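You operate a simulated robot arm through the tools that you are given. There is no shell and no other tool. Be economical: measure what you need, move in short steps, check, and stop when the job is done.

You run a simulated robot arm. Do the job below in one go: nothing can be reset, and whatever is moved stays where it is left.

JOB
Set the controls near the top of the hobby table. At the end: the orange paint brush stands on top of the blue paperback; the focus knob is turned to sharp; the viewer button is switched off; the vice knob is turned to tight; whatever was shut is shut again. Leave all else as you found it, and nothing knocked over.

Only the result counts: the job must be done as asked and must still hold three seconds after the hand-in. Knocking over, shifting, dropping, spilling or breaking anything else fails it.

ROBOT AND FRAMES
A 6-joint arm with a two-finger parallel gripper, fixed in place. Base frame: the origin is at the foot of the arm, x ahead of it, y to its left, z up; the work surface is at about z = 740. Lengths are in mm, angles in degrees, forces in N, time in s.
With the tool pointing down near the work surface it reaches from about 280 to 740 mm from the base axis. Its first joint turns from -66.0 to 66.0 degrees. Payload 2.45 kg.
The tool frame sits at the grasp point between the pads (the TCP): z along the fingers, y along the line on which they close. The tips reach 24 mm beyond it. Largest opening 68 mm; finger width 17, thickness 10; the body of the gripper, 40 by 70 mm, starts 41 mm behind the TCP.
Orientation is that of the tool frame in the base frame, as a unit quaternion [x, y, z, w]. With the fingers straight down and closing along the base's y, the tool's x points along the base's -x, its y along +y and its z along -z.

CONTROLS
- The arm moves only by the tool arm_command. Its argument "moves" is a list of rows, each a list of 7 numbers: the shift along the tool's x, y, z in cm, then the turn, a rotation vector about the tool's x, y, z in degrees, then the gripper command, from -1 (shut) to 1 (fully open), values between in proportion. In form: [[tx, ty, tz, ax, ay, az, grip], ...]. A call has 1 to 10 rows; each row is the pose to reach, as a shift and turn from the pose commanded when the call began, along the tool's axes at that moment. A row lasts 0.2 s, in which the tool goes at most 50 mm and 8.6 degrees; a call with a longer step from one row to the next is refused whole, and so is a gripper value outside its range. Where a pose cannot be reached the arm comes as near as it can. A force on the tool above 40 N (or 10 N above the force at the start of the call, whichever is more), or a blocked arm, ends the call early, and 0.2 s more pass. Each finger travels about 108 mm/s and halts on what it meets, pressing with about 30 N; the grip force reading is that of the motor and also rises with nothing between the fingers. The clock runs only during rows and for 0.2 s after the last one: add rows that repeat a pose to give the fingers time. The reply holds the time, the measured pose of the TCP, the force on the tool along the base axes, the opening and the grip force, in the units named above and with some noise.
- Cameras (640 x 400 px; columns grow to the right, rows downward): "scene" is fixed at [181.8, 446.5, 1442.9]; the picture's right is [-0.41, -0.91, 0.00], its down [-0.70, 0.31, -0.65] and it looks along [0.59, -0.27, -0.76] (base axes); focal length 359 px, centre (320, 200). "wrist" rides on the gripper at [84, 11, -75] in the tool frame; the picture's right is [-0.13, 0.99, 0.00], its down [-0.60, -0.08, -0.79] and it looks along [-0.79, -0.10, 0.61] (tool axes); focal length 251 px, centre (320, 200). There is no depth. A picture from a camera that has moved, and an enlarged one, comes with that camera's place and axes in the base frame and with its lens.
- camera(camera): a new picture of that camera. The clock stands still meanwhile.
- enlarge(camera, box): a new picture of the part [left, top, right, bottom] of that camera's present view, enlarged. The clock stands still meanwhile.
- job_done(): hands the job in; it is judged then, once.

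Go step by step. Nothing tells you positions but the pictures and the camera data: compare them with the known pose of the tool, close in by small moves and look again before you grip or let go. The budget is 120 turns and 68 pictures, counting those below and the enlarged ones. Unless the task says otherwise, let go and move clear before handing in.

The tools are called after "Emit:" as name(argument=value, ...) on one line, values as JSON. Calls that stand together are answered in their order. arm_command: Moves the arm, as the interface text tells. Its arguments: {"type":"object","properties":{"moves":{"type":"array"}},"required":["moves"]} The other tools are called the same way: camera (camera) takes a picture; enlarge (camera, box) takes an enlarged picture of a part of a camera's view; job_done () hands the job in.

At the start:

```text
time: 0.0
tool_pos: [426.7, 86.1, 1117.1]
orientation: [0.0, 1.0, 0.0, 0.0]
wrist_force: [0.0, -0.7, 0.1]
width: 68.0
grip_force: 0.1
```

scene: 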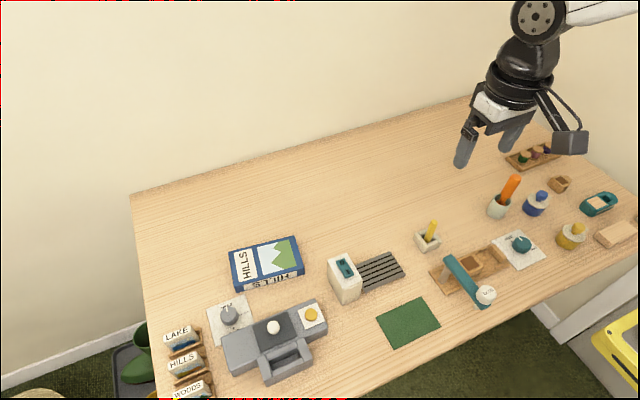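
wrist: 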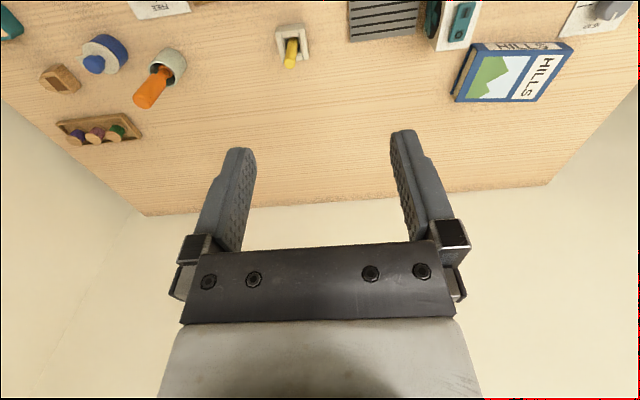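

I see the whole table: slide viewer (grey) at left, blue book, vice at right, orange brush in a cup. I'll enlarge to read the details.

Emit:
enlarge(camera="scene", box=[150, 230, 340, 400])

Emit:
enlarge(camera="scene", box=[400, 160, 560, 310])

Emit:
enlarge(camera="scene", box=[480, 130, 640, 260])

```text
2.35 times, centred on (245, 315) of scene
camera zoom: at [181.8, 446.5, 1442.9], right [-0.41, -0.91, 0.0], down [-0.7, 0.31, -0.65], along [0.59, -0.27, -0.76], focal length 844 px, centre (496, -71)
```

zoom: 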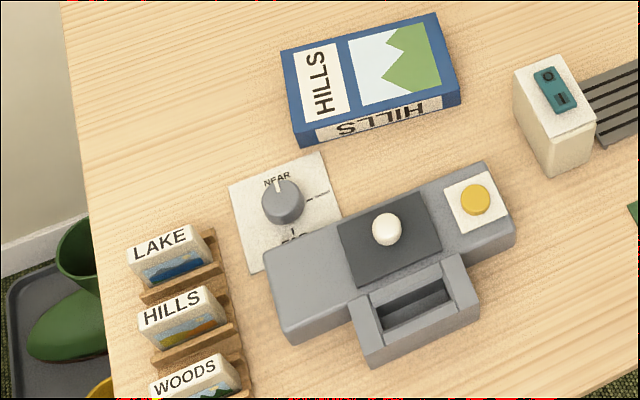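

```text
2.67 times, centred on (480, 235) of scene
camera zoom: at [181.8, 446.5, 1442.9], right [-0.41, -0.91, 0.0], down [-0.7, 0.31, -0.65], along [0.59, -0.27, -0.76], focal length 957 px, centre (-107, 107)
```

zoom: 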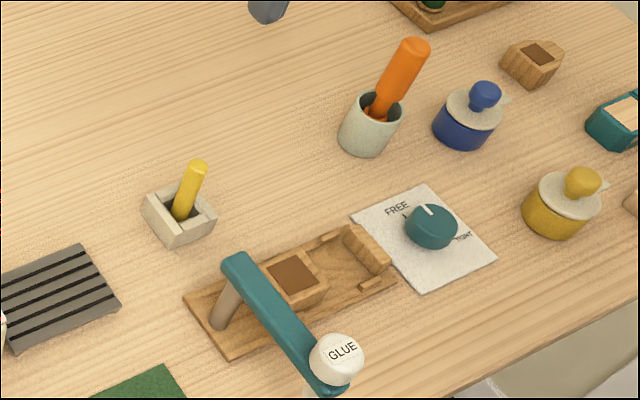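

```text
3.08 times, centred on (560, 195) of scene
camera zoom: at [181.8, 446.5, 1442.9], right [-0.41, -0.91, 0.0], down [-0.7, 0.31, -0.65], along [0.59, -0.27, -0.76], focal length 1104 px, centre (-418, 215)
```

zoom: 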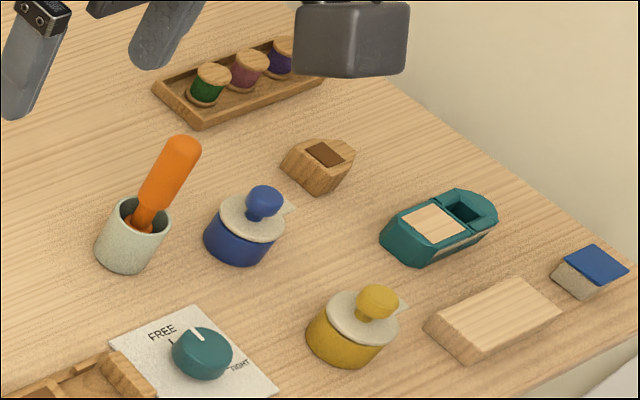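

Controls identified: focus knob ≈(513,489), viewer button ≈(437,346), vice knob ≈(405,-156). I'll move the tool toward the viewer side, keeping high, to read the dial and button.

Emit:
arm_command(moves=[[0.5, 4.5, 1, 0, 0, 0, 1], [1, 9, 3, 0, 0, 0, 1], [1.5, 13.5, 5, 0, 0, 0, 1], [2, 18, 7, 0, 0, 0, 1], [2.5, 22.5, 9, 0, 0, 0, 1], [3, 27, 11, 0, 0, 0, 1], [3, 31, 13, 0, 0, 0, 1], [3, 33.4, 14, 0, 0, 0, 1]])

Emit:
camera(camera="wrist")

Emit:
enlarge(camera="wrist", box=[160, 0, 480, 200])

```text
time: 1.8
tool_pos: [396.8, 422.4, 977.1]
orientation: [0.0, 1.0, 0.001, 0.0]
wrist_force: [-0.4, -0.4, 0.8]
width: 68.1
grip_force: 0.0
```

```text
62 pictures are left
camera wrist: at [313.6, 433.9, 1052.0], right [0.13, 0.99, 0.0], down [0.6, -0.08, 0.79], along [0.79, -0.1, -0.61], focal length 251 px, centre (320, 200)
```

wrist: 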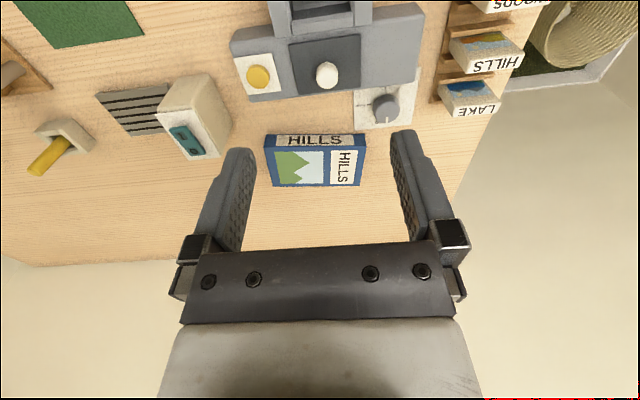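

```text
2.00 times, centred on (320, 100) of wrist
camera zoom: at [313.6, 433.9, 1052.0], right [0.13, 0.99, 0.0], down [0.6, -0.08, 0.79], along [0.79, -0.1, -0.61], focal length 503 px, centre (320, 400)
```

zoom: 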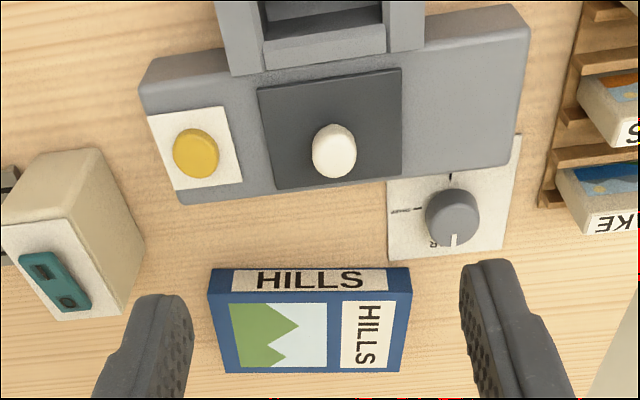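

The focus dial points at NEAR, with another mark toward -y and one toward -x. I'll move closer to read the labels.

Emit:
arm_command(moves=[[-2, 1.6, 3.2, 0, 0, 0, 1], [-4, 3.2, 6.4, 0, 0, 0, 1], [-5.3, 4.8, 9.7, 0, 0, 0, 1]])

Emit:
enlarge(camera="wrist", box=[200, 20, 480, 195])

```text
time: 2.6
tool_pos: [451.6, 471.3, 881.9]
orientation: [0.0, 1.0, 0.0, 0.0]
wrist_force: [-0.2, 0.5, 0.1]
width: 68.0
grip_force: 0.1
```

```text
2.29 times, centred on (340, 108) of wrist
camera zoom: at [368.8, 482.0, 957.1], right [0.13, 0.99, 0.0], down [0.6, -0.08, 0.79], along [0.79, -0.1, -0.61], focal length 575 px, centre (274, 411)
```

zoom: 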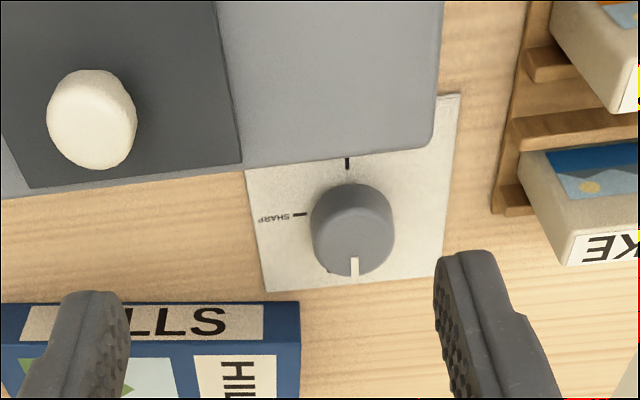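

SHARP is toward -y and the pointer is at NEAR (+x), so the knob needs 90° clockwise from above. Knob is about at (514,497), top z≈763, Ø≈35. I go above it, pre-turned 45° counter-clockwise and partly closed.

Emit:
arm_command(moves=[[-2, 0.8, 0, 0, 0, -7.5, 0.45], [-4, 1.6, 0, 0, 0, -15, 0.45], [-6.2, 2.55, 0, 0, 0, -22.5, 0.45], [-6.2, 2.55, 1.5, 0, 0, -30, 0.45], [-6.2, 2.55, 3, 0, 0, -37.5, 0.45], [-6.2, 2.55, 5, 0, 0, -45, 0.45], [-6.2, 2.55, 5, 0, 0, -45, 0.45]])

Emit:
camera(camera="wrist")

Emit:
enlarge(camera="scene", box=[150, 230, 340, 400])

```text
time: 4.2
tool_pos: [512.5, 494.3, 831.3]
orientation: [-0.383, 0.924, 0.0, 0.0]
wrist_force: [-0.3, -0.6, 0.5]
width: 49.4
grip_force: 0.0
```

```text
59 pictures are left
camera wrist: at [446.1, 443.0, 906.5], right [-0.61, 0.79, 0.0], down [0.48, 0.37, 0.79], along [0.63, 0.48, -0.61], focal length 251 px, centre (320, 200)
```

wrist: 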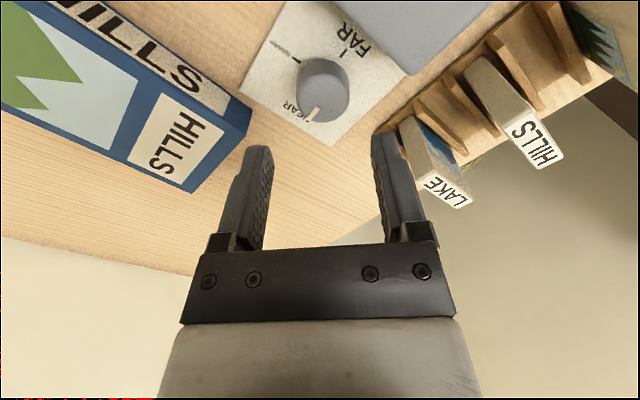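

```text
2.35 times, centred on (245, 315) of scene
camera zoom: at [181.8, 446.5, 1442.9], right [-0.41, -0.91, 0.0], down [-0.7, 0.31, -0.65], along [0.59, -0.27, -0.76], focal length 844 px, centre (496, -71)
```

zoom: 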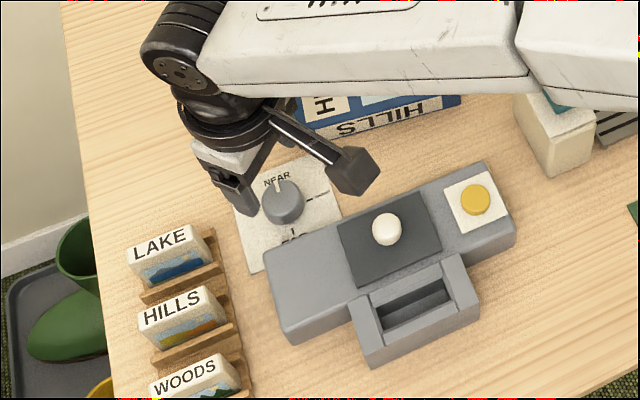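

The knob lies centred between the fingers. I'll descend to z≈772 and close.

Emit:
arm_command(moves=[[0, 0, 2, 0, 0, 0, 0.45], [0, 0, 4, 0, 0, 0, 0.45], [0, 0, 5.9, 0, 0, 0, 0.45], [0, 0, 5.9, 0, 0, 0, 0.45]])

Emit:
camera(camera="wrist")

```text
time: 5.2
tool_pos: [506.4, 488.7, 774.0]
orientation: [-0.383, 0.924, 0.0, 0.0]
wrist_force: [-0.1, -0.8, -0.5]
width: 49.0
grip_force: 0.1
out of reach, approached as far as the arm can: row 3, 4
```

```text
57 pictures are left
camera wrist: at [440.0, 436.1, 848.9], right [-0.61, 0.79, 0.0], down [0.48, 0.37, 0.79], along [0.63, 0.48, -0.61], focal length 251 px, centre (320, 200)
```

wrist: 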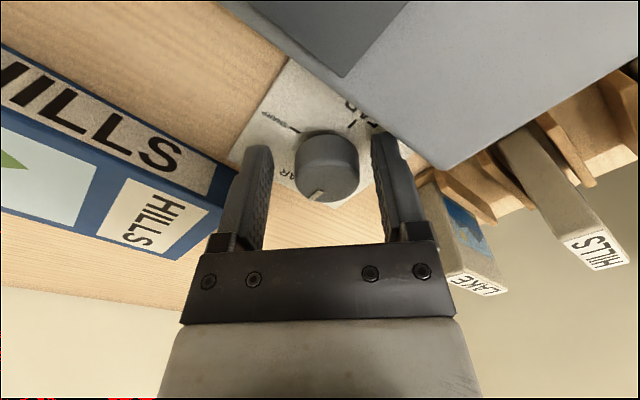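

The arm's reach ends ~8 mm short of the knob when straight down. I'll back up and tilt the fingers 10° outward to gain reach, then turn in two 45° grips.

Emit:
arm_command(moves=[[0, 0, -2, 0, 0, 0, 0.45], [0, 0, -3, 0, -5, 0, 0.45], [0, 0, -3, 0, -10, 0, 0.45], [0, 0, -3, 0, -10, 0, 0.45]])

```text
time: 6.2
tool_pos: [505.8, 487.8, 803.6]
orientation: [-0.381, 0.92, 0.033, 0.081]
wrist_force: [0.7, -0.8, -0.1]
width: 49.6
grip_force: 0.0
```

Tilt is outward as wanted. Now shift over the knob and descend to z≈772.

Emit:
arm_command(moves=[[-0.66, 0.05, 0.12, 0, 0, 0, 0.45], [-0.38, 0.05, 1.7, 0, 0, 0, 0.45], [-0.11, 0.05, 3.23, 0, 0, 0, 0.45], [-0.11, 0.05, 3.23, 0, 0, 0, 0.45]])

Emit:
camera(camera="wrist")

```text
time: 7.2
tool_pos: [512.2, 494.1, 772.5]
orientation: [-0.381, 0.92, 0.034, 0.08]
wrist_force: [-0.7, -0.3, 0.2]
width: 49.5
grip_force: 0.1
```

```text
56 pictures are left
camera wrist: at [436.7, 433.8, 832.0], right [-0.61, 0.79, 0.02], down [0.38, 0.27, 0.89], along [0.69, 0.55, -0.46], focal length 251 px, centre (320, 200)
```

wrist: 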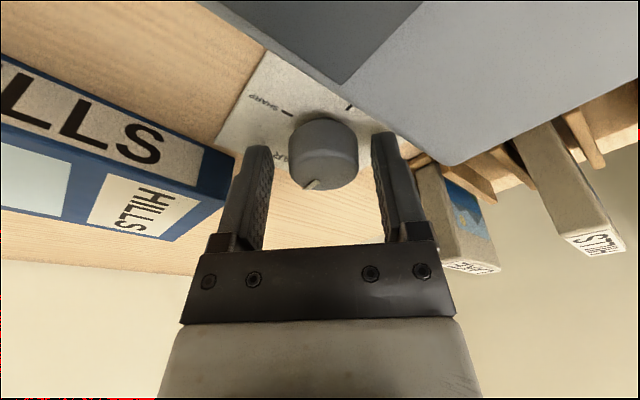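

Knob is between the pads. Close on it.

Emit:
arm_command(moves=[[0, 0, 0, 0, 0, 0, -1], [0, 0, 0, 0, 0, 0, -1], [0, 0, 0, 0, 0, 0, -1]])

```text
time: 8.0
tool_pos: [509.4, 495.3, 772.9]
orientation: [-0.382, 0.92, 0.034, 0.08]
wrist_force: [-10.3, 13.4, -3.9]
width: 33.6
grip_force: 44.7
```

Gripped (width 33.6) with some side load, so I shift 1.5 mm along tool +y and turn 45° clockwise.

Emit:
arm_command(moves=[[0, 0.15, 0, 0, 0, 0, -1], [0, 0.19, 0, 1.3, 0, 7.39, -1], [-0.01, 0.23, 0, 2.6, 0, 14.77, -1], [-0.02, 0.26, 0, 3.9, 0, 22.2, -1], [-0.04, 0.3, 0, 5.2, 0, 29.5, -1], [-0.06, 0.33, 0, 6.5, 0, 36.9, -1], [-0.09, 0.36, 0, 7.81, 0, 44.3, -1], [-0.09, 0.36, 0, 7.81, 0, 44.3, -1]])

Emit:
camera(camera="wrist")

```text
time: 9.8
tool_pos: [510.5, 494.4, 772.2]
orientation: [0.002, 0.996, 0.0, 0.088]
wrist_force: [20.8, 3.9, -11.8]
width: 33.4
grip_force: 45.1
```

```text
55 pictures are left
camera wrist: at [414.8, 506.2, 831.8], right [0.13, 0.99, 0.02], down [0.45, -0.08, 0.89], along [0.88, -0.1, -0.46], focal length 251 px, centre (320, 200)
```

wrist: 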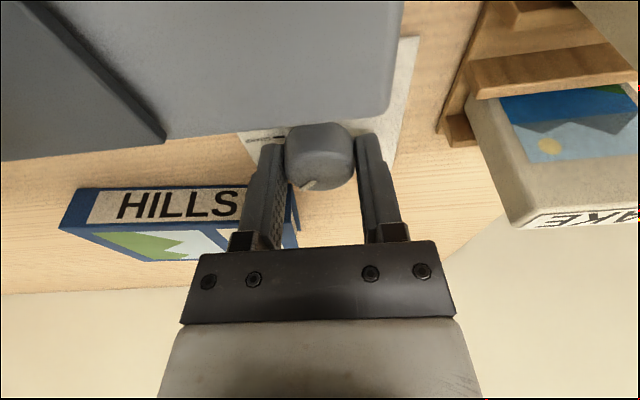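

The knob followed by 45°. Open, swing back 45° around the knob and look.

Emit:
arm_command(moves=[[0, 0, 0, 0, 0, 0, 0.45], [0, 0, 0, 0, 0, 0, 0.45], [-0.01, -0.04, 0, -1.3, 0, -7.39, 0.45], [-0.02, -0.08, 0, -2.6, 0, -14.77, 0.45], [-0.03, -0.12, 0, -3.9, 0, -22.2, 0.45], [-0.05, -0.15, 0, -5.2, 0, -29.5, 0.45], [-0.07, -0.18, 0, -6.5, 0, -36.9, 0.45], [-0.09, -0.21, 0, -7.81, 0, -44.3, 0.45], [-0.09, -0.21, 0, -7.81, 0, -44.3, 0.45]])

Emit:
enlarge(camera="wrist", box=[200, 60, 440, 210])

```text
time: 11.8
tool_pos: [508.4, 494.9, 771.8]
orientation: [-0.382, 0.92, 0.033, 0.081]
wrist_force: [-0.5, 0.4, 0.8]
width: 49.2
grip_force: 0.0
```

```text
2.67 times, centred on (320, 135) of wrist
camera zoom: at [434.6, 434.3, 832.5], right [-0.61, 0.79, 0.02], down [0.38, 0.27, 0.89], along [0.69, 0.55, -0.46], focal length 670 px, centre (320, 373)
```

zoom: 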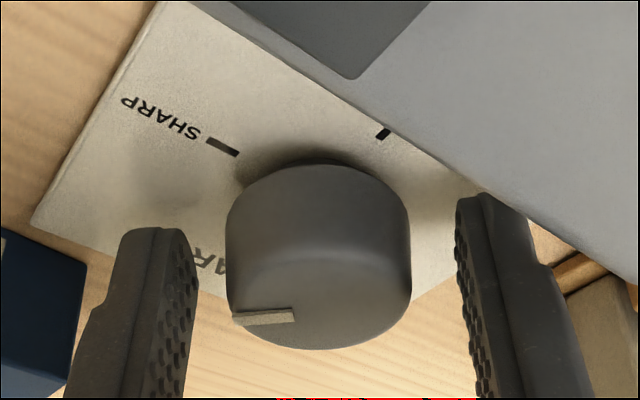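

Pointer now sits halfway (about 47° turned). Grip again and turn another 45°.

Emit:
arm_command(moves=[[0, 0, 0, 0, 0, 0, -1], [0, 0, 0, 0, 0, 0, -1], [0, 0, 0, 0, 0, 0, -1], [0, 0.04, 0, 1.3, 0, 7.39, -1], [-0.01, 0.08, 0, 2.6, 0, 14.77, -1], [-0.02, 0.11, 0, 3.9, 0, 22.2, -1], [-0.04, 0.15, 0, 5.2, 0, 29.5, -1], [-0.06, 0.18, 0, 6.5, 0, 36.9, -1], [-0.09, 0.21, 0, 7.81, 0, 44.3, -1], [-0.09, 0.21, 0, 7.81, 0, 44.3, -1]])

Emit:
arm_command(moves=[[0, 0, 0, 0, 0, 0, 0.5], [0, 0, 0, 0, 0, 0, 0.5], [0.33, 0, -2, 0, 0, 0, 0.5], [0.66, 0, -4, 0, 0, 0, 0.5], [1.5, 0, -8, 0, 0, 0, 0.5], [2.2, 0, -10, 0, 5, 0, 0.5], [2.2, 0, -10, 0, 10, 0, 0.5]])

Emit:
enlarge(camera="wrist", box=[200, 20, 480, 195])

```text
time: 14.0
tool_pos: [509.9, 493.8, 774.2]
orientation: [0.0, 0.996, -0.001, 0.087]
wrist_force: [5.2, -13.1, 7.0]
width: 33.3
grip_force: 44.9
```

```text
time: 15.6
tool_pos: [469.0, 496.6, 867.0]
orientation: [0.0, 1.0, 0.001, 0.0]
wrist_force: [-0.5, -0.2, -0.2]
width: 50.9
grip_force: 0.1
```

```text
2.29 times, centred on (340, 108) of wrist
camera zoom: at [385.9, 507.7, 943.0], right [0.13, 0.99, 0.0], down [0.6, -0.08, 0.79], along [0.79, -0.1, -0.61], focal length 575 px, centre (274, 411)
```

zoom: 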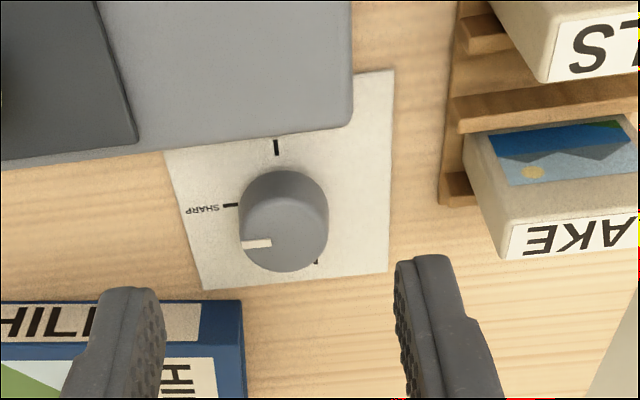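

Focus pointer is on SHARP. Next, look at the viewer button up close.

Emit:
arm_command(moves=[[2, -3, -0.6, 0, 0, 0, 0], [4, -6, -1.3, 0, 0, 0, -1], [6, -9, -1.3, 0, 0, 0, -1], [8, -12, -1.3, 0, 0, 0, -1], [8.9, -15.7, -1.3, 0, 0, 0, -1]])

Emit:
enlarge(camera="wrist", box=[200, 40, 440, 190])

```text
time: 16.8
tool_pos: [380.6, 339.7, 881.9]
orientation: [0.0, 1.0, 0.0, 0.0]
wrist_force: [1.3, 0.3, 0.3]
width: 0.0
grip_force: 24.0
```

```text
2.67 times, centred on (320, 115) of wrist
camera zoom: at [296.8, 349.8, 956.4], right [0.13, 0.99, 0.0], down [0.6, -0.08, 0.79], along [0.79, -0.1, -0.61], focal length 670 px, centre (320, 427)
```

zoom: 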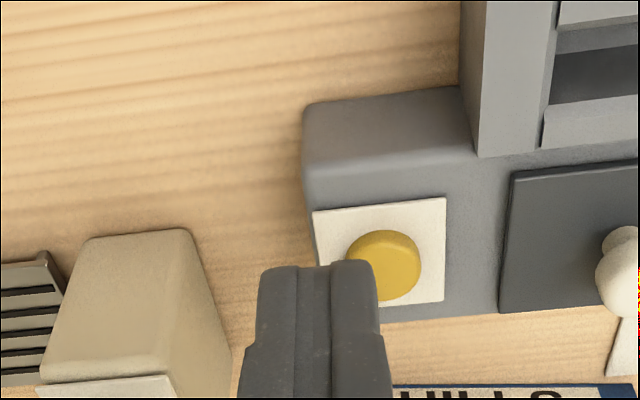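

Button top estimated at (436,352,787). I'll hover closed fingers above it and verify.

Emit:
arm_command(moves=[[-2.5, 0.6, 0, 0, 0, 0, -1], [-5.54, 1.28, 0, 0, 0, 0, -1], [-5.54, 1.28, 2.5, 0, 0, 0, -1], [-5.54, 1.28, 5.4, 0, 0, 0, -1], [-5.54, 1.28, 5.4, 0, 0, 0, -1]])

Emit:
enlarge(camera="wrist", box=[200, 40, 440, 190])

Emit:
enlarge(camera="scene", box=[230, 260, 370, 390])

```text
time: 18.0
tool_pos: [436.0, 352.3, 827.3]
orientation: [0.0, 1.0, 0.0, 0.0]
wrist_force: [-0.4, -0.1, 0.0]
width: 0.1
grip_force: 23.7
```

```text
2.67 times, centred on (320, 115) of wrist
camera zoom: at [352.5, 363.5, 902.1], right [0.13, 0.99, 0.0], down [0.6, -0.08, 0.79], along [0.79, -0.1, -0.61], focal length 670 px, centre (320, 427)
```

zoom: 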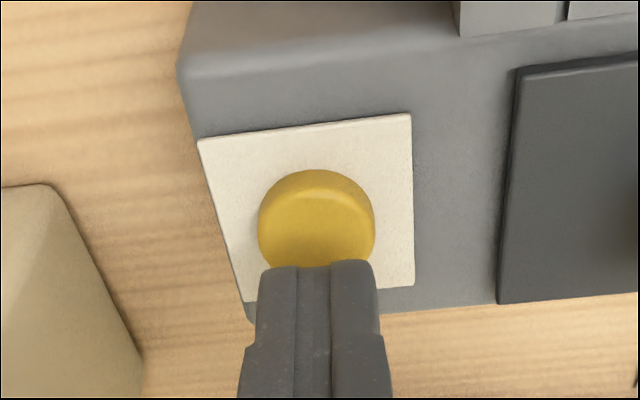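

```text
3.08 times, centred on (300, 325) of scene
camera zoom: at [181.8, 446.5, 1442.9], right [-0.41, -0.91, 0.0], down [-0.7, 0.31, -0.65], along [0.59, -0.27, -0.76], focal length 1104 px, centre (382, -185)
```

zoom: 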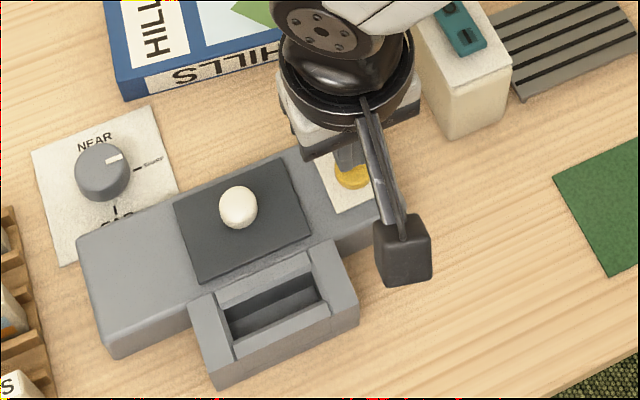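

Aligned. Descend gently until contact.

Emit:
arm_command(moves=[[0, 0, 0.8, 0, 0, 0, -1], [0, 0, 1.2, 0, 0, 0, -1], [0, 0, 1.4, 0, 0, 0, -1], [0, 0, 1.6, 0, 0, 0, -1]])

```text
time: 19.0
tool_pos: [436.4, 352.6, 810.8]
orientation: [0.0, 1.0, 0.0, 0.0]
wrist_force: [-3.3, -1.0, 7.0]
width: 0.2
grip_force: 23.3
```

Contact at tip z≈787 (7 N). Push a few mm more, then lift and look.

Emit:
arm_command(moves=[[0, 0, 0.15, 0, 0, 0, -1], [0, 0, 0.3, 0, 0, 0, -1], [0, 0, 0.45, 0, 0, 0, -1]])

```text
time: 19.8
tool_pos: [435.6, 352.7, 808.9]
orientation: [0.0, 1.0, 0.001, 0.001]
wrist_force: [-10.8, -5.1, 38.9]
width: 0.0
grip_force: 23.2
```

Emit:
arm_command(moves=[[0, 0, -0.5, 0, 0, 0, -1], [0, 0, -1.8, 0, 0, 0, -1], [0, 0, -1.8, 0, 0, 0, -1]])

Emit:
enlarge(camera="wrist", box=[200, 40, 440, 190])

```text
time: 20.6
tool_pos: [436.4, 351.0, 821.8]
orientation: [0.0, 1.0, -0.001, 0.0]
wrist_force: [-0.1, -0.5, -0.7]
width: 0.0
grip_force: 23.6
```

```text
2.67 times, centred on (320, 115) of wrist
camera zoom: at [352.6, 362.6, 898.0], right [0.13, 0.99, 0.0], down [0.6, -0.08, 0.79], along [0.79, -0.1, -0.61], focal length 670 px, centre (320, 427)
```

zoom: 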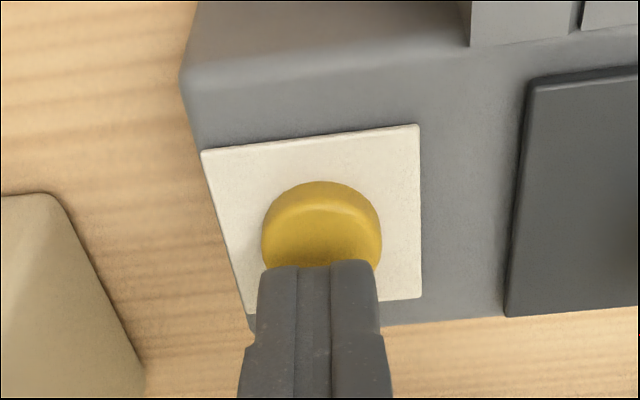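

No visible change on the yellow button. Before pressing again, look closely at the teal rocker box and the rest of the viewer for indicators.

Emit:
arm_command(moves=[[0, 0, -3, 0, 0, 0, -1], [2, -2, -6, 0, 0, 0, -1], [4, -5, -8, 0, 0, 0, -1], [4, -8, -8, 0, 0, 0, -1], [4, -10, -8, 0, 0, 0, -1]])

Emit:
camera(camera="wrist")

Emit:
enlarge(camera="scene", box=[230, 240, 370, 390])

```text
time: 21.8
tool_pos: [395.2, 251.0, 903.1]
orientation: [0.0, 1.0, 0.0, 0.0]
wrist_force: [0.6, 0.5, 1.1]
width: 0.0
grip_force: 23.4
```

```text
48 pictures are left
camera wrist: at [312.2, 262.1, 978.8], right [0.13, 0.99, 0.0], down [0.6, -0.08, 0.79], along [0.79, -0.1, -0.61], focal length 251 px, centre (320, 200)
```

wrist: 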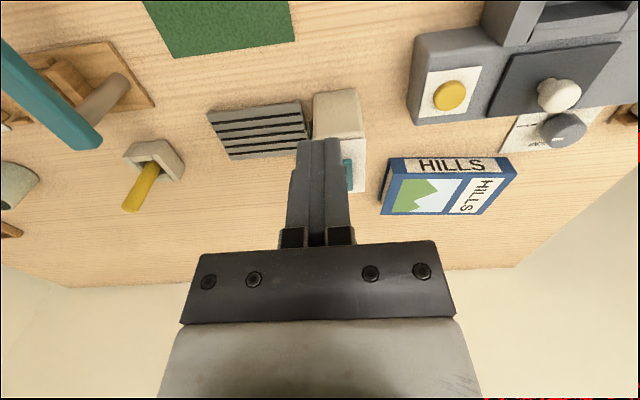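

```text
2.67 times, centred on (300, 315) of scene
camera zoom: at [181.8, 446.5, 1442.9], right [-0.41, -0.91, 0.0], down [-0.7, 0.31, -0.65], along [0.59, -0.27, -0.76], focal length 957 px, centre (373, -107)
```

zoom: 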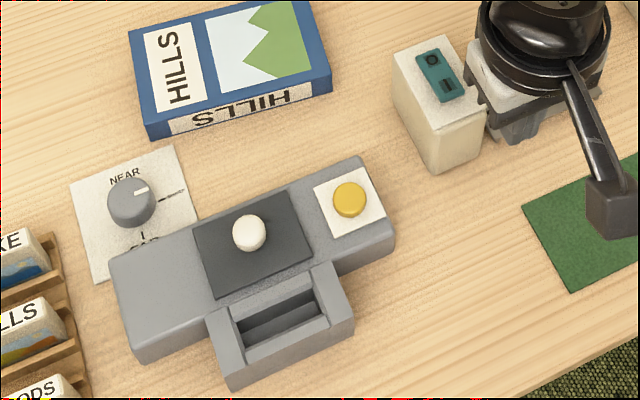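

The knob still reads SHARP. I'll compare the button's look with the same crop as at the start, and view the teal rocker.

Emit:
enlarge(camera="scene", box=[280, 290, 340, 335])

Emit:
enlarge(camera="scene", box=[320, 245, 410, 305])

```text
8.89 times, centred on (310, 312) of scene
camera zoom: at [181.8, 446.5, 1442.9], right [-0.41, -0.91, 0.0], down [-0.7, 0.31, -0.65], along [0.59, -0.27, -0.76], focal length 3190 px, centre (409, -800)
```

zoom: 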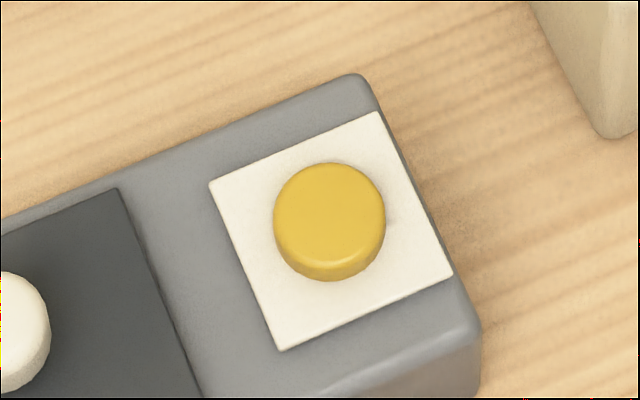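

```text
6.67 times, centred on (365, 275) of scene
camera zoom: at [181.8, 446.5, 1442.9], right [-0.41, -0.91, 0.0], down [-0.7, 0.31, -0.65], along [0.59, -0.27, -0.76], focal length 2393 px, centre (20, -300)
```

zoom: 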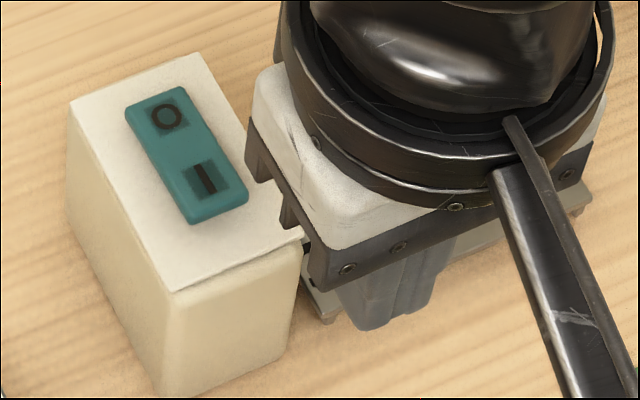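

I'll retake the exact same crop as at the start for a fair comparison.

Emit:
enlarge(camera="scene", box=[150, 230, 340, 400])

Emit:
arm_command(moves=[[0, 3, 0, 0, 0, 0, -1], [0.5, 6, 1, 0, 0, 0, -1], [1.46, 8.87, 2.1, 0, 0, 0, -1], [1.46, 8.87, 2.1, 0, 0, 0, -1]])

Emit:
enlarge(camera="wrist", box=[200, 40, 440, 190])

```text
2.35 times, centred on (245, 315) of scene
camera zoom: at [181.8, 446.5, 1442.9], right [-0.41, -0.91, 0.0], down [-0.7, 0.31, -0.65], along [0.59, -0.27, -0.76], focal length 844 px, centre (496, -71)
```

zoom: 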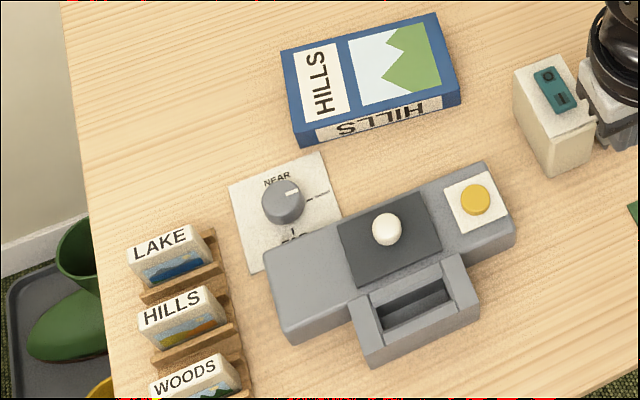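

```text
time: 22.8
tool_pos: [380.7, 340.9, 882.6]
orientation: [0.0, 1.0, 0.0, 0.0]
wrist_force: [-0.5, -0.4, -0.3]
width: 0.2
grip_force: 23.8
```

```text
2.67 times, centred on (320, 115) of wrist
camera zoom: at [297.4, 352.3, 958.3], right [0.13, 0.99, 0.0], down [0.6, -0.08, 0.79], along [0.79, -0.1, -0.61], focal length 670 px, centre (320, 427)
```

zoom: 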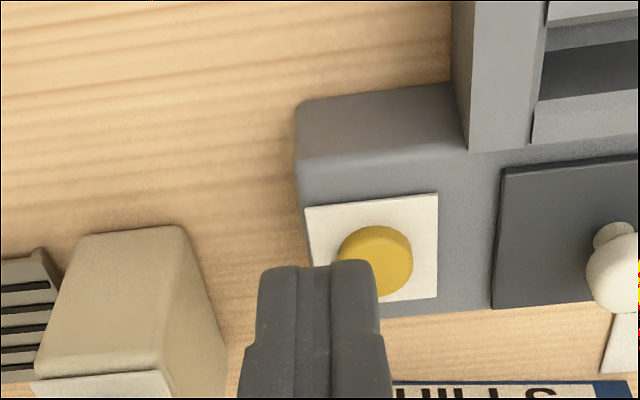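

No visible difference; the lamp state may be hidden under the dark lid with the white knob. Look at that lid closely.

Emit:
arm_command(moves=[[0, 3, -1, 0, 0, 0, -1], [0, 6.5, -2, 0, 0, 0, -1], [0, 6.5, -2, 0, 0, 0, -1]])

Emit:
enlarge(camera="wrist", box=[200, 20, 440, 170])

Emit:
enlarge(camera="scene", box=[240, 305, 320, 385])

```text
time: 23.6
tool_pos: [381.7, 404.8, 903.8]
orientation: [0.0, 1.0, 0.0, -0.001]
wrist_force: [0.8, -0.2, -0.4]
width: 0.1
grip_force: 23.6
```

```text
2.67 times, centred on (320, 95) of wrist
camera zoom: at [297.3, 416.4, 979.1], right [0.13, 0.99, 0.0], down [0.6, -0.08, 0.79], along [0.79, -0.1, -0.61], focal length 670 px, centre (320, 480)
```

zoom: 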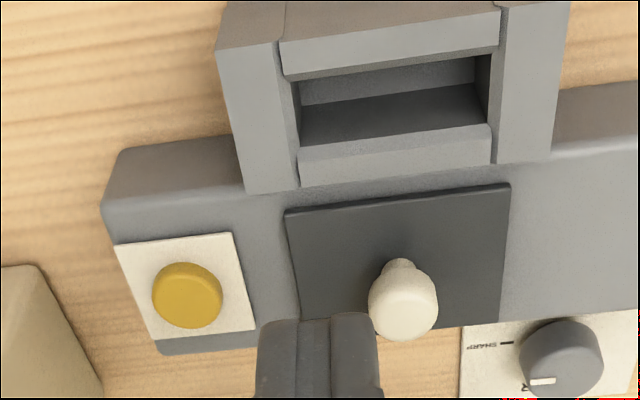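

```text
5.00 times, centred on (280, 345) of scene
camera zoom: at [181.8, 446.5, 1442.9], right [-0.41, -0.91, 0.0], down [-0.7, 0.31, -0.65], along [0.59, -0.27, -0.76], focal length 1794 px, centre (520, -525)
```

zoom: 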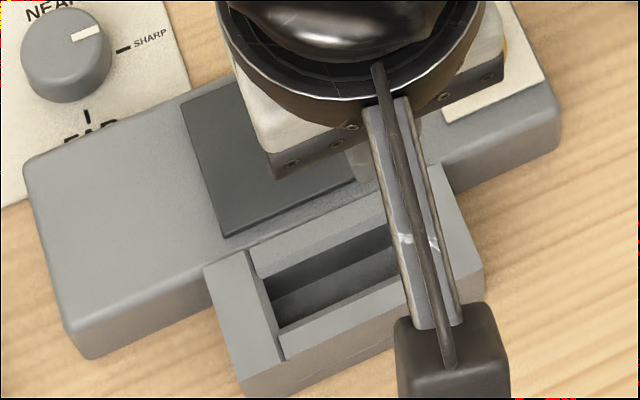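

The dark plate looks like a lid with a mushroom knob at about (435.5,425,805). I'll hover over it with the fingers opened.

Emit:
arm_command(moves=[[-2.7, 1, 0, 0, 0, 0, 0.2], [-5.4, 2.05, 1, 0, 0, 0, 0.47], [-5.4, 2.05, 4.4, 0, 0, 0, 0.47], [-5.4, 2.05, 4.4, 0, 0, 0, 0.47]])

Emit:
camera(camera="wrist")

```text
time: 24.6
tool_pos: [437.0, 426.6, 858.7]
orientation: [0.0, 1.0, 0.0, 0.0]
wrist_force: [-0.2, 1.1, 0.0]
width: 49.7
grip_force: 0.0
```

```text
40 pictures are left
camera wrist: at [352.9, 436.9, 934.6], right [0.13, 0.99, 0.0], down [0.6, -0.08, 0.79], along [0.79, -0.1, -0.61], focal length 251 px, centre (320, 200)
```

wrist: 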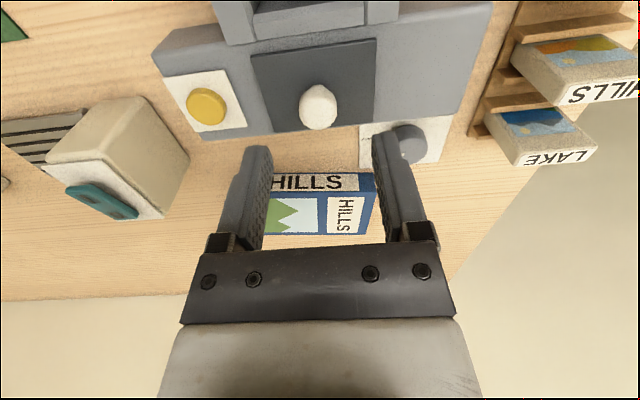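

Centred. Descend to z≈816 and close on the knob, then lift 4 mm to feel.

Emit:
arm_command(moves=[[0, 0, 2.2, 0, 0, 0, 0.47], [0, 0, 4.3, 0, 0, 0, 0.47], [0, 0, 4.3, 0, 0, 0, -0.4], [0, 0, 4.3, 0, 0, 0, -1], [0, 0, 4.3, 0, 0, 0, -1]])

Emit:
arm_command(moves=[[0, 0, -0.2, 0, 0, 0, -1], [0, 0, -0.4, 0, 0, 0, -1], [0, 0, -0.4, 0, 0, 0, -1]])

Emit:
camera(camera="wrist")

```text
time: 25.8
tool_pos: [436.6, 424.0, 816.7]
orientation: [0.001, 1.0, -0.001, 0.0]
wrist_force: [0.5, -9.4, 3.2]
width: 20.4
grip_force: 38.3
```

```text
time: 26.6
tool_pos: [435.2, 425.9, 817.2]
orientation: [0.0, 1.0, -0.002, -0.002]
wrist_force: [6.3, 1.5, -33.6]
width: 20.5
grip_force: 37.9
```

```text
39 pictures are left
camera wrist: at [351.8, 436.2, 893.4], right [0.13, 0.99, 0.0], down [0.61, -0.08, 0.79], along [0.78, -0.1, -0.61], focal length 251 px, centre (320, 200)
```

wrist: 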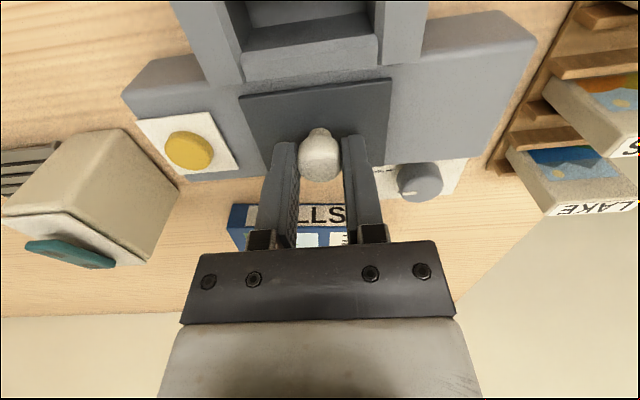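

It won't lift (33 N), so it probably slides. The viewer has bare space on the +y side; I'll relax the lift and nudge along +y.

Emit:
arm_command(moves=[[0, 0, 0.35, 0, 0, 0, -1], [0, 0.3, 0.35, 0, 0, 0, -1], [0, 0.6, 0.35, 0, 0, 0, -1], [0, 1.0, 0.35, 0, 0, 0, -1], [0, 1.0, 0.35, 0, 0, 0, -1]])

```text
time: 27.3
tool_pos: [436.4, 424.9, 817.8]
orientation: [0.001, 1.0, -0.006, -0.002]
wrist_force: [0.2, -7.5, 8.9]
width: 20.8
grip_force: 37.8
stopped in row 3: the force on the tool passed its limit (the readings are from after the stop); the commanded pose is now the measured one
```

+y is blocked. Try -y, then x, with small nudges.

Emit:
arm_command(moves=[[0, -0.3, 0, 0, 0, 0, -1], [0, -0.6, 0, 0, 0, 0, -1], [0, -0.6, 0, 0, 0, 0, -1]])

Emit:
arm_command(moves=[[-0.3, 0, 0, 0, 0, 0, -1], [-0.6, 0, 0, 0, 0, 0, -1], [-0.6, 0, 0, 0, 0, 0, -1]])

```text
time: 28.1
tool_pos: [435.6, 424.1, 817.9]
orientation: [-0.001, 1.0, 0.0, 0.001]
wrist_force: [0.0, 7.1, -7.7]
width: 20.8
grip_force: 37.8
stopped in row 3: the force on the tool passed its limit (the readings are from after the stop); the commanded pose is now the measured one
```

```text
time: 28.9
tool_pos: [443.1, 423.8, 817.3]
orientation: [-0.001, 1.0, 0.001, 0.001]
wrist_force: [0.0, 8.5, -7.5]
width: 20.8
grip_force: 37.9
```

It moved freely in +x. Check whether the lid came with it.

Emit:
camera(camera="wrist")

Emit:
enlarge(camera="scene", box=[230, 290, 350, 390])

```text
38 pictures are left
camera wrist: at [358.7, 435.7, 893.1], right [0.13, 0.99, 0.0], down [0.6, -0.08, 0.79], along [0.79, -0.1, -0.61], focal length 251 px, centre (320, 200)
```

wrist: 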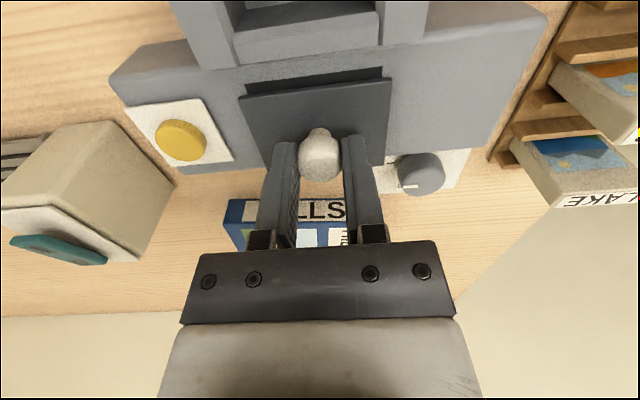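

```text
4.00 times, centred on (290, 340) of scene
camera zoom: at [181.9, 446.8, 1442.8], right [-0.41, -0.91, 0.0], down [-0.7, 0.31, -0.65], along [0.59, -0.27, -0.76], focal length 1436 px, centre (440, -360)
```

zoom: 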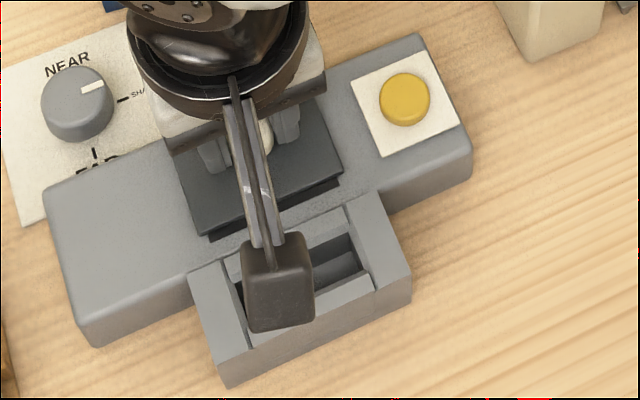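

The lid slides in +x, revealing something beneath. Slide on ~4 cm.

Emit:
arm_command(moves=[[-0.8, 0, 0, 0, 0, 0, -1], [-1.6, 0, 0, 0, 0, 0, -1], [-2.4, 0, 0, 0, 0, 0, -1], [-3.2, 0, 0, 0, 0, 0, -1], [-4.0, 0, 0, 0, 0, 0, -1], [-4.0, 0, 0, 0, 0, 0, -1]])

Emit:
enlarge(camera="wrist", box=[160, 0, 480, 200])

```text
time: 30.3
tool_pos: [481.9, 424.6, 818.0]
orientation: [0.0, 1.0, 0.0, 0.0]
wrist_force: [-0.1, 17.2, -20.6]
width: 20.4
grip_force: 38.3
```

```text
2.00 times, centred on (320, 100) of wrist
camera zoom: at [398.8, 435.8, 893.3], right [0.13, 0.99, 0.0], down [0.6, -0.08, 0.79], along [0.79, -0.1, -0.61], focal length 503 px, centre (320, 400)
```

zoom: 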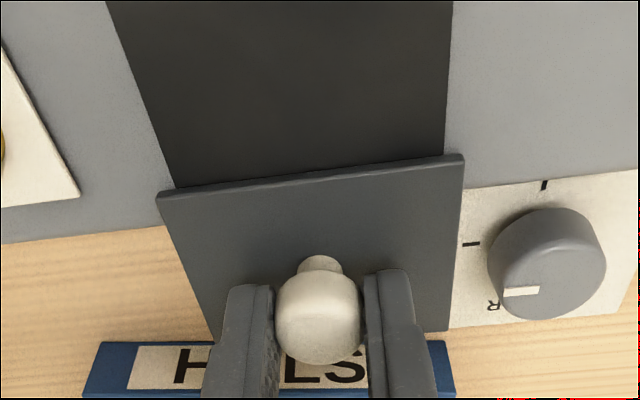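

Under the lid is a dark panel. Release the knob, rise, and view the whole panel.

Emit:
arm_command(moves=[[0, 0, 0.2, 0, 0, 0, 0], [0, 0, 0.2, 0, 0, 0, 0.4], [0, 0, -2.5, 0, 0, 0, 0.4], [0, 0, -6, 0, 0, 0, 0.4], [4, 0, -9, 0, 0, 0, 0.4], [8, 0, -9, 0, 0, 0, 0], [11, 0, -9, 0, 0, 0, -1]])

Emit:
enlarge(camera="wrist", box=[160, 0, 480, 200])

Emit:
enlarge(camera="scene", box=[210, 290, 350, 390])

```text
time: 31.9
tool_pos: [372.9, 425.4, 909.7]
orientation: [0.0, 1.0, 0.0, 0.0]
wrist_force: [-0.3, -0.5, -0.7]
width: 0.1
grip_force: 23.5
```

```text
2.00 times, centred on (320, 100) of wrist
camera zoom: at [288.8, 435.5, 984.8], right [0.13, 0.99, 0.0], down [0.6, -0.08, 0.79], along [0.79, -0.1, -0.61], focal length 503 px, centre (320, 400)
```

zoom: 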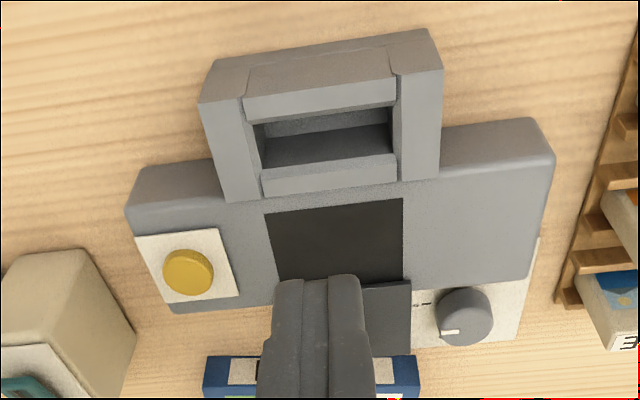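

```text
4.00 times, centred on (280, 340) of scene
camera zoom: at [181.8, 446.4, 1442.9], right [-0.41, -0.91, 0.0], down [-0.7, 0.31, -0.65], along [0.59, -0.27, -0.76], focal length 1436 px, centre (480, -360)
```

zoom: 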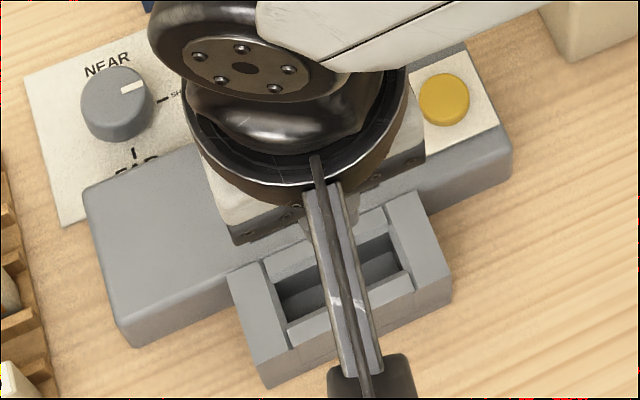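

The panel looks like the viewer's screen and is dark. To be certain of its meaning, press the button once and see whether it lights.

Emit:
arm_command(moves=[[-2, -2.5, 0, 0, 0, 0, -1], [-4, -5, 0, 0, 0, 0, -1], [-6.3, -7.25, 1.5, 0, 0, 0, -1], [-6.3, -7.25, 5, 0, 0, 0, -1], [-6.3, -7.25, 8.6, 0, 0, 0, -1], [-6.3, -7.25, 9.5, 0, 0, 0, -1], [-6.3, -7.25, 9.9, 0, 0, 0, -1], [-6.3, -7.25, 10.1, 0, 0, 0, -1], [-6.3, -7.25, 10.3, 0, 0, 0, -1]])

Emit:
camera(camera="wrist")

```text
time: 33.9
tool_pos: [435.5, 351.9, 808.9]
orientation: [-0.001, 1.0, 0.0, 0.001]
wrist_force: [-4.5, -5.4, 14.9]
width: 0.0
grip_force: 23.2
stopped in row 9: the force on the tool passed its limit (the readings are from after the stop); the commanded pose is now the measured one
```

```text
33 pictures are left
camera wrist: at [351.9, 361.8, 883.9], right [0.13, 0.99, 0.0], down [0.6, -0.08, 0.79], along [0.79, -0.1, -0.61], focal length 251 px, centre (320, 200)
```

wrist: 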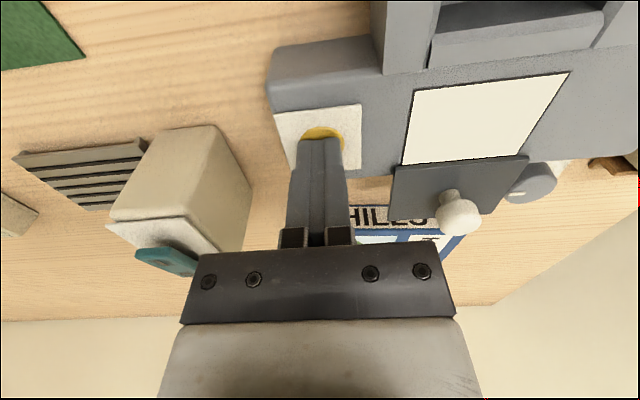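

The screen lit up: so it's now on, and my first press had turned it off. Lift, press once more, and check.

Emit:
arm_command(moves=[[0, 0, -0.6, 0, 0, 0, -1], [0, 0, -1.6, 0, 0, 0, -1], [0, 0, -1.6, 0, 0, 0, -1], [0, 0, -0.7, 0, 0, 0, -1], [0, 0, -0.2, 0, 0, 0, -1], [0, 0, 0.05, 0, 0, 0, -1], [0, 0, 0.25, 0, 0, 0, -1], [0, 0, 0.4, 0, 0, 0, -1]])

Emit:
camera(camera="wrist")

```text
time: 35.5
tool_pos: [435.7, 350.7, 808.8]
orientation: [-0.001, 1.0, 0.0, 0.0]
wrist_force: [-5.2, -5.6, 16.1]
width: 0.2
grip_force: 24.0
stopped in row 8: the force on the tool passed its limit (the readings are from after the stop); the commanded pose is now the measured one
```

```text
32 pictures are left
camera wrist: at [352.8, 362.0, 884.0], right [0.13, 0.99, 0.0], down [0.6, -0.08, 0.79], along [0.79, -0.1, -0.61], focal length 251 px, centre (320, 200)
```

wrist: 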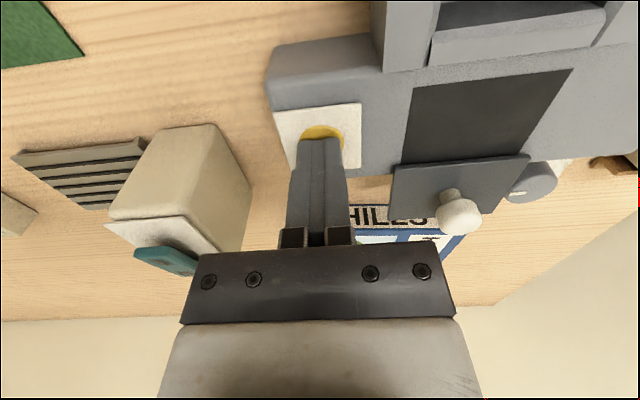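

Screen is off. Now lift, return to the lid knob at ≈(481.5,424.5) and grip it.

Emit:
arm_command(moves=[[0, 0, -2, 0, 0, 0, -1], [0, 0, -5, 0, 0, 0, -0.5], [-1.6, 2.5, -5.5, 0, 0, 0, 0.4], [-3.2, 5, -5.5, 0, 0, 0, 0.4], [-4.6, 7.3, -5.5, 0, 0, 0, 0.4], [-4.6, 7.3, -3, 0, 0, 0, 0.4], [-4.6, 7.3, -0.9, 0, 0, 0, 0.4], [-4.6, 7.3, -0.9, 0, 0, 0, -0.5], [-4.6, 7.3, -0.9, 0, 0, 0, -1], [-4.6, 7.3, -0.9, 0, 0, 0, -1]])

```text
time: 37.7
tool_pos: [481.4, 425.0, 817.3]
orientation: [-0.001, 1.0, 0.001, 0.001]
wrist_force: [0.8, 12.3, -5.9]
width: 20.6
grip_force: 37.5
```

Gripped. Slide the lid back in -x to its stop.

Emit:
arm_command(moves=[[1, 0, 0, 0, 0, 0, -1], [2, 0, 0, 0, 0, 0, -1], [3, 0, 0, 0, 0, 0, -1], [4, 0, 0, 0, 0, 0, -1], [4.4, 0, 0, 0, 0, 0, -1], [4.7, 0, 0, 0, 0, 0, -1], [5.0, 0, 0, 0, 0, 0, -1], [5.0, 0, 0, 0, 0, 0, -1]])

```text
time: 39.5
tool_pos: [434.1, 425.0, 816.4]
orientation: [0.0, 1.0, 0.001, 0.001]
wrist_force: [13.2, 3.7, 1.3]
width: 20.7
grip_force: 37.5
```

Stop reached: lid shut. Release, lift and verify while moving off toward the vice.

Emit:
arm_command(moves=[[-0.1, 0, 0, 0, 0, 0, 0], [-0.1, 0, 0, 0, 0, 0, 0.4], [-0.1, 0, -4, 0, 0, 0, 0.4], [-0.1, 0, -8, 0, 0, 0, 0.4], [0, -2, -12, 0, 0, 0, 1], [1, -6, -14, 0, 0, 0, 1], [2, -10.5, -14, 0, 0, 0, 1], [3, -15, -14, 0, 0, 0, 1], [4, -19.5, -14, 0, 0, 0, 1], [5, -24, -14, 0, 0, 0, 1]])

Emit:
arm_command(moves=[[0.4, -4.5, 0, 0, 0, 0, 1], [0.8, -9, 0, 0, 0, 0, 1], [1.2, -13.5, 0, 0, 0, 0, 1], [1.6, -18, 0, 0, 0, 0, 1], [2, -22.5, 0, 0, 0, 0, 1], [2.4, -27, 0, 0, 0, 0, 1], [2.8, -31.5, 1, 0, 0, 0, 1], [3, -34.5, 3, 0, 0, 0, 1], [3, -34.5, 6, 0, 0, 0, 1]])

Emit:
enlarge(camera="scene", box=[150, 230, 340, 400])

Emit:
camera(camera="wrist")

```text
time: 41.7
tool_pos: [382.4, 184.7, 956.3]
orientation: [0.0, 1.0, 0.0, 0.001]
wrist_force: [0.7, -1.0, 0.1]
width: 68.0
grip_force: 0.0
```

```text
time: 43.7
tool_pos: [354.3, -161.7, 898.7]
orientation: [-0.001, 1.0, 0.0, 0.002]
wrist_force: [-0.2, 0.3, 0.5]
width: 68.0
grip_force: 0.1
```

```text
2.35 times, centred on (245, 315) of scene
camera zoom: at [181.8, 446.4, 1442.9], right [-0.41, -0.91, 0.0], down [-0.7, 0.31, -0.65], along [0.59, -0.27, -0.76], focal length 844 px, centre (496, -71)
```

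zoom: 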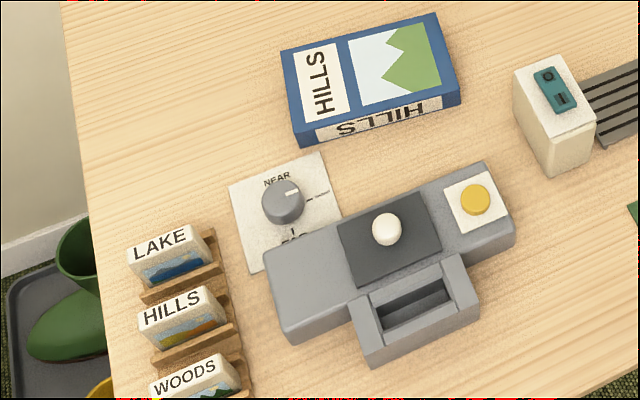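

```text
30 pictures are left
camera wrist: at [271.1, -149.4, 974.0], right [0.13, 0.99, 0.0], down [0.6, -0.08, 0.79], along [0.79, -0.1, -0.61], focal length 251 px, centre (320, 200)
```

wrist: 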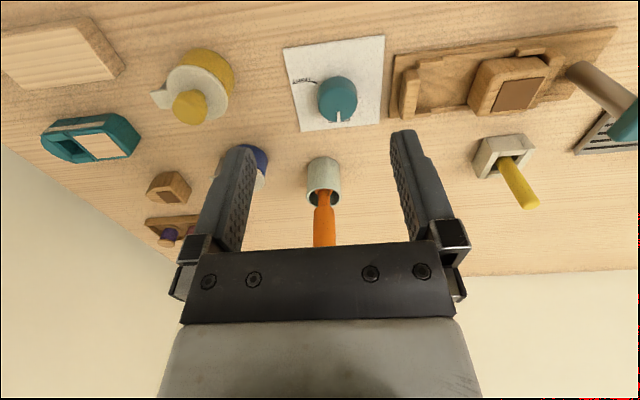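

Lid is shut as before. Now zoom on the vice knob.

Emit:
enlarge(camera="wrist", box=[260, 20, 420, 140])

```text
3.33 times, centred on (340, 80) of wrist
camera zoom: at [271.1, -149.4, 974.0], right [0.13, 0.99, 0.0], down [0.6, -0.08, 0.79], along [0.79, -0.1, -0.61], focal length 838 px, centre (253, 600)
```

zoom: 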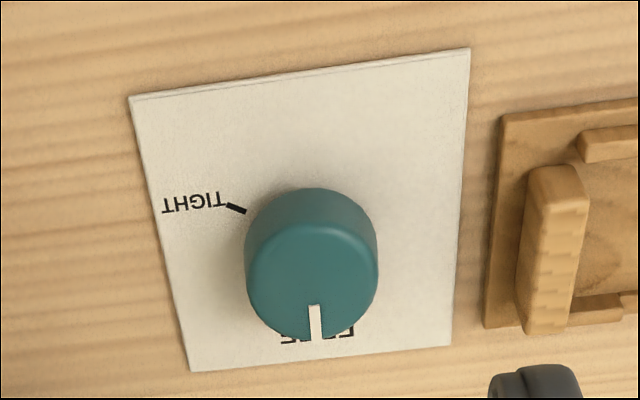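

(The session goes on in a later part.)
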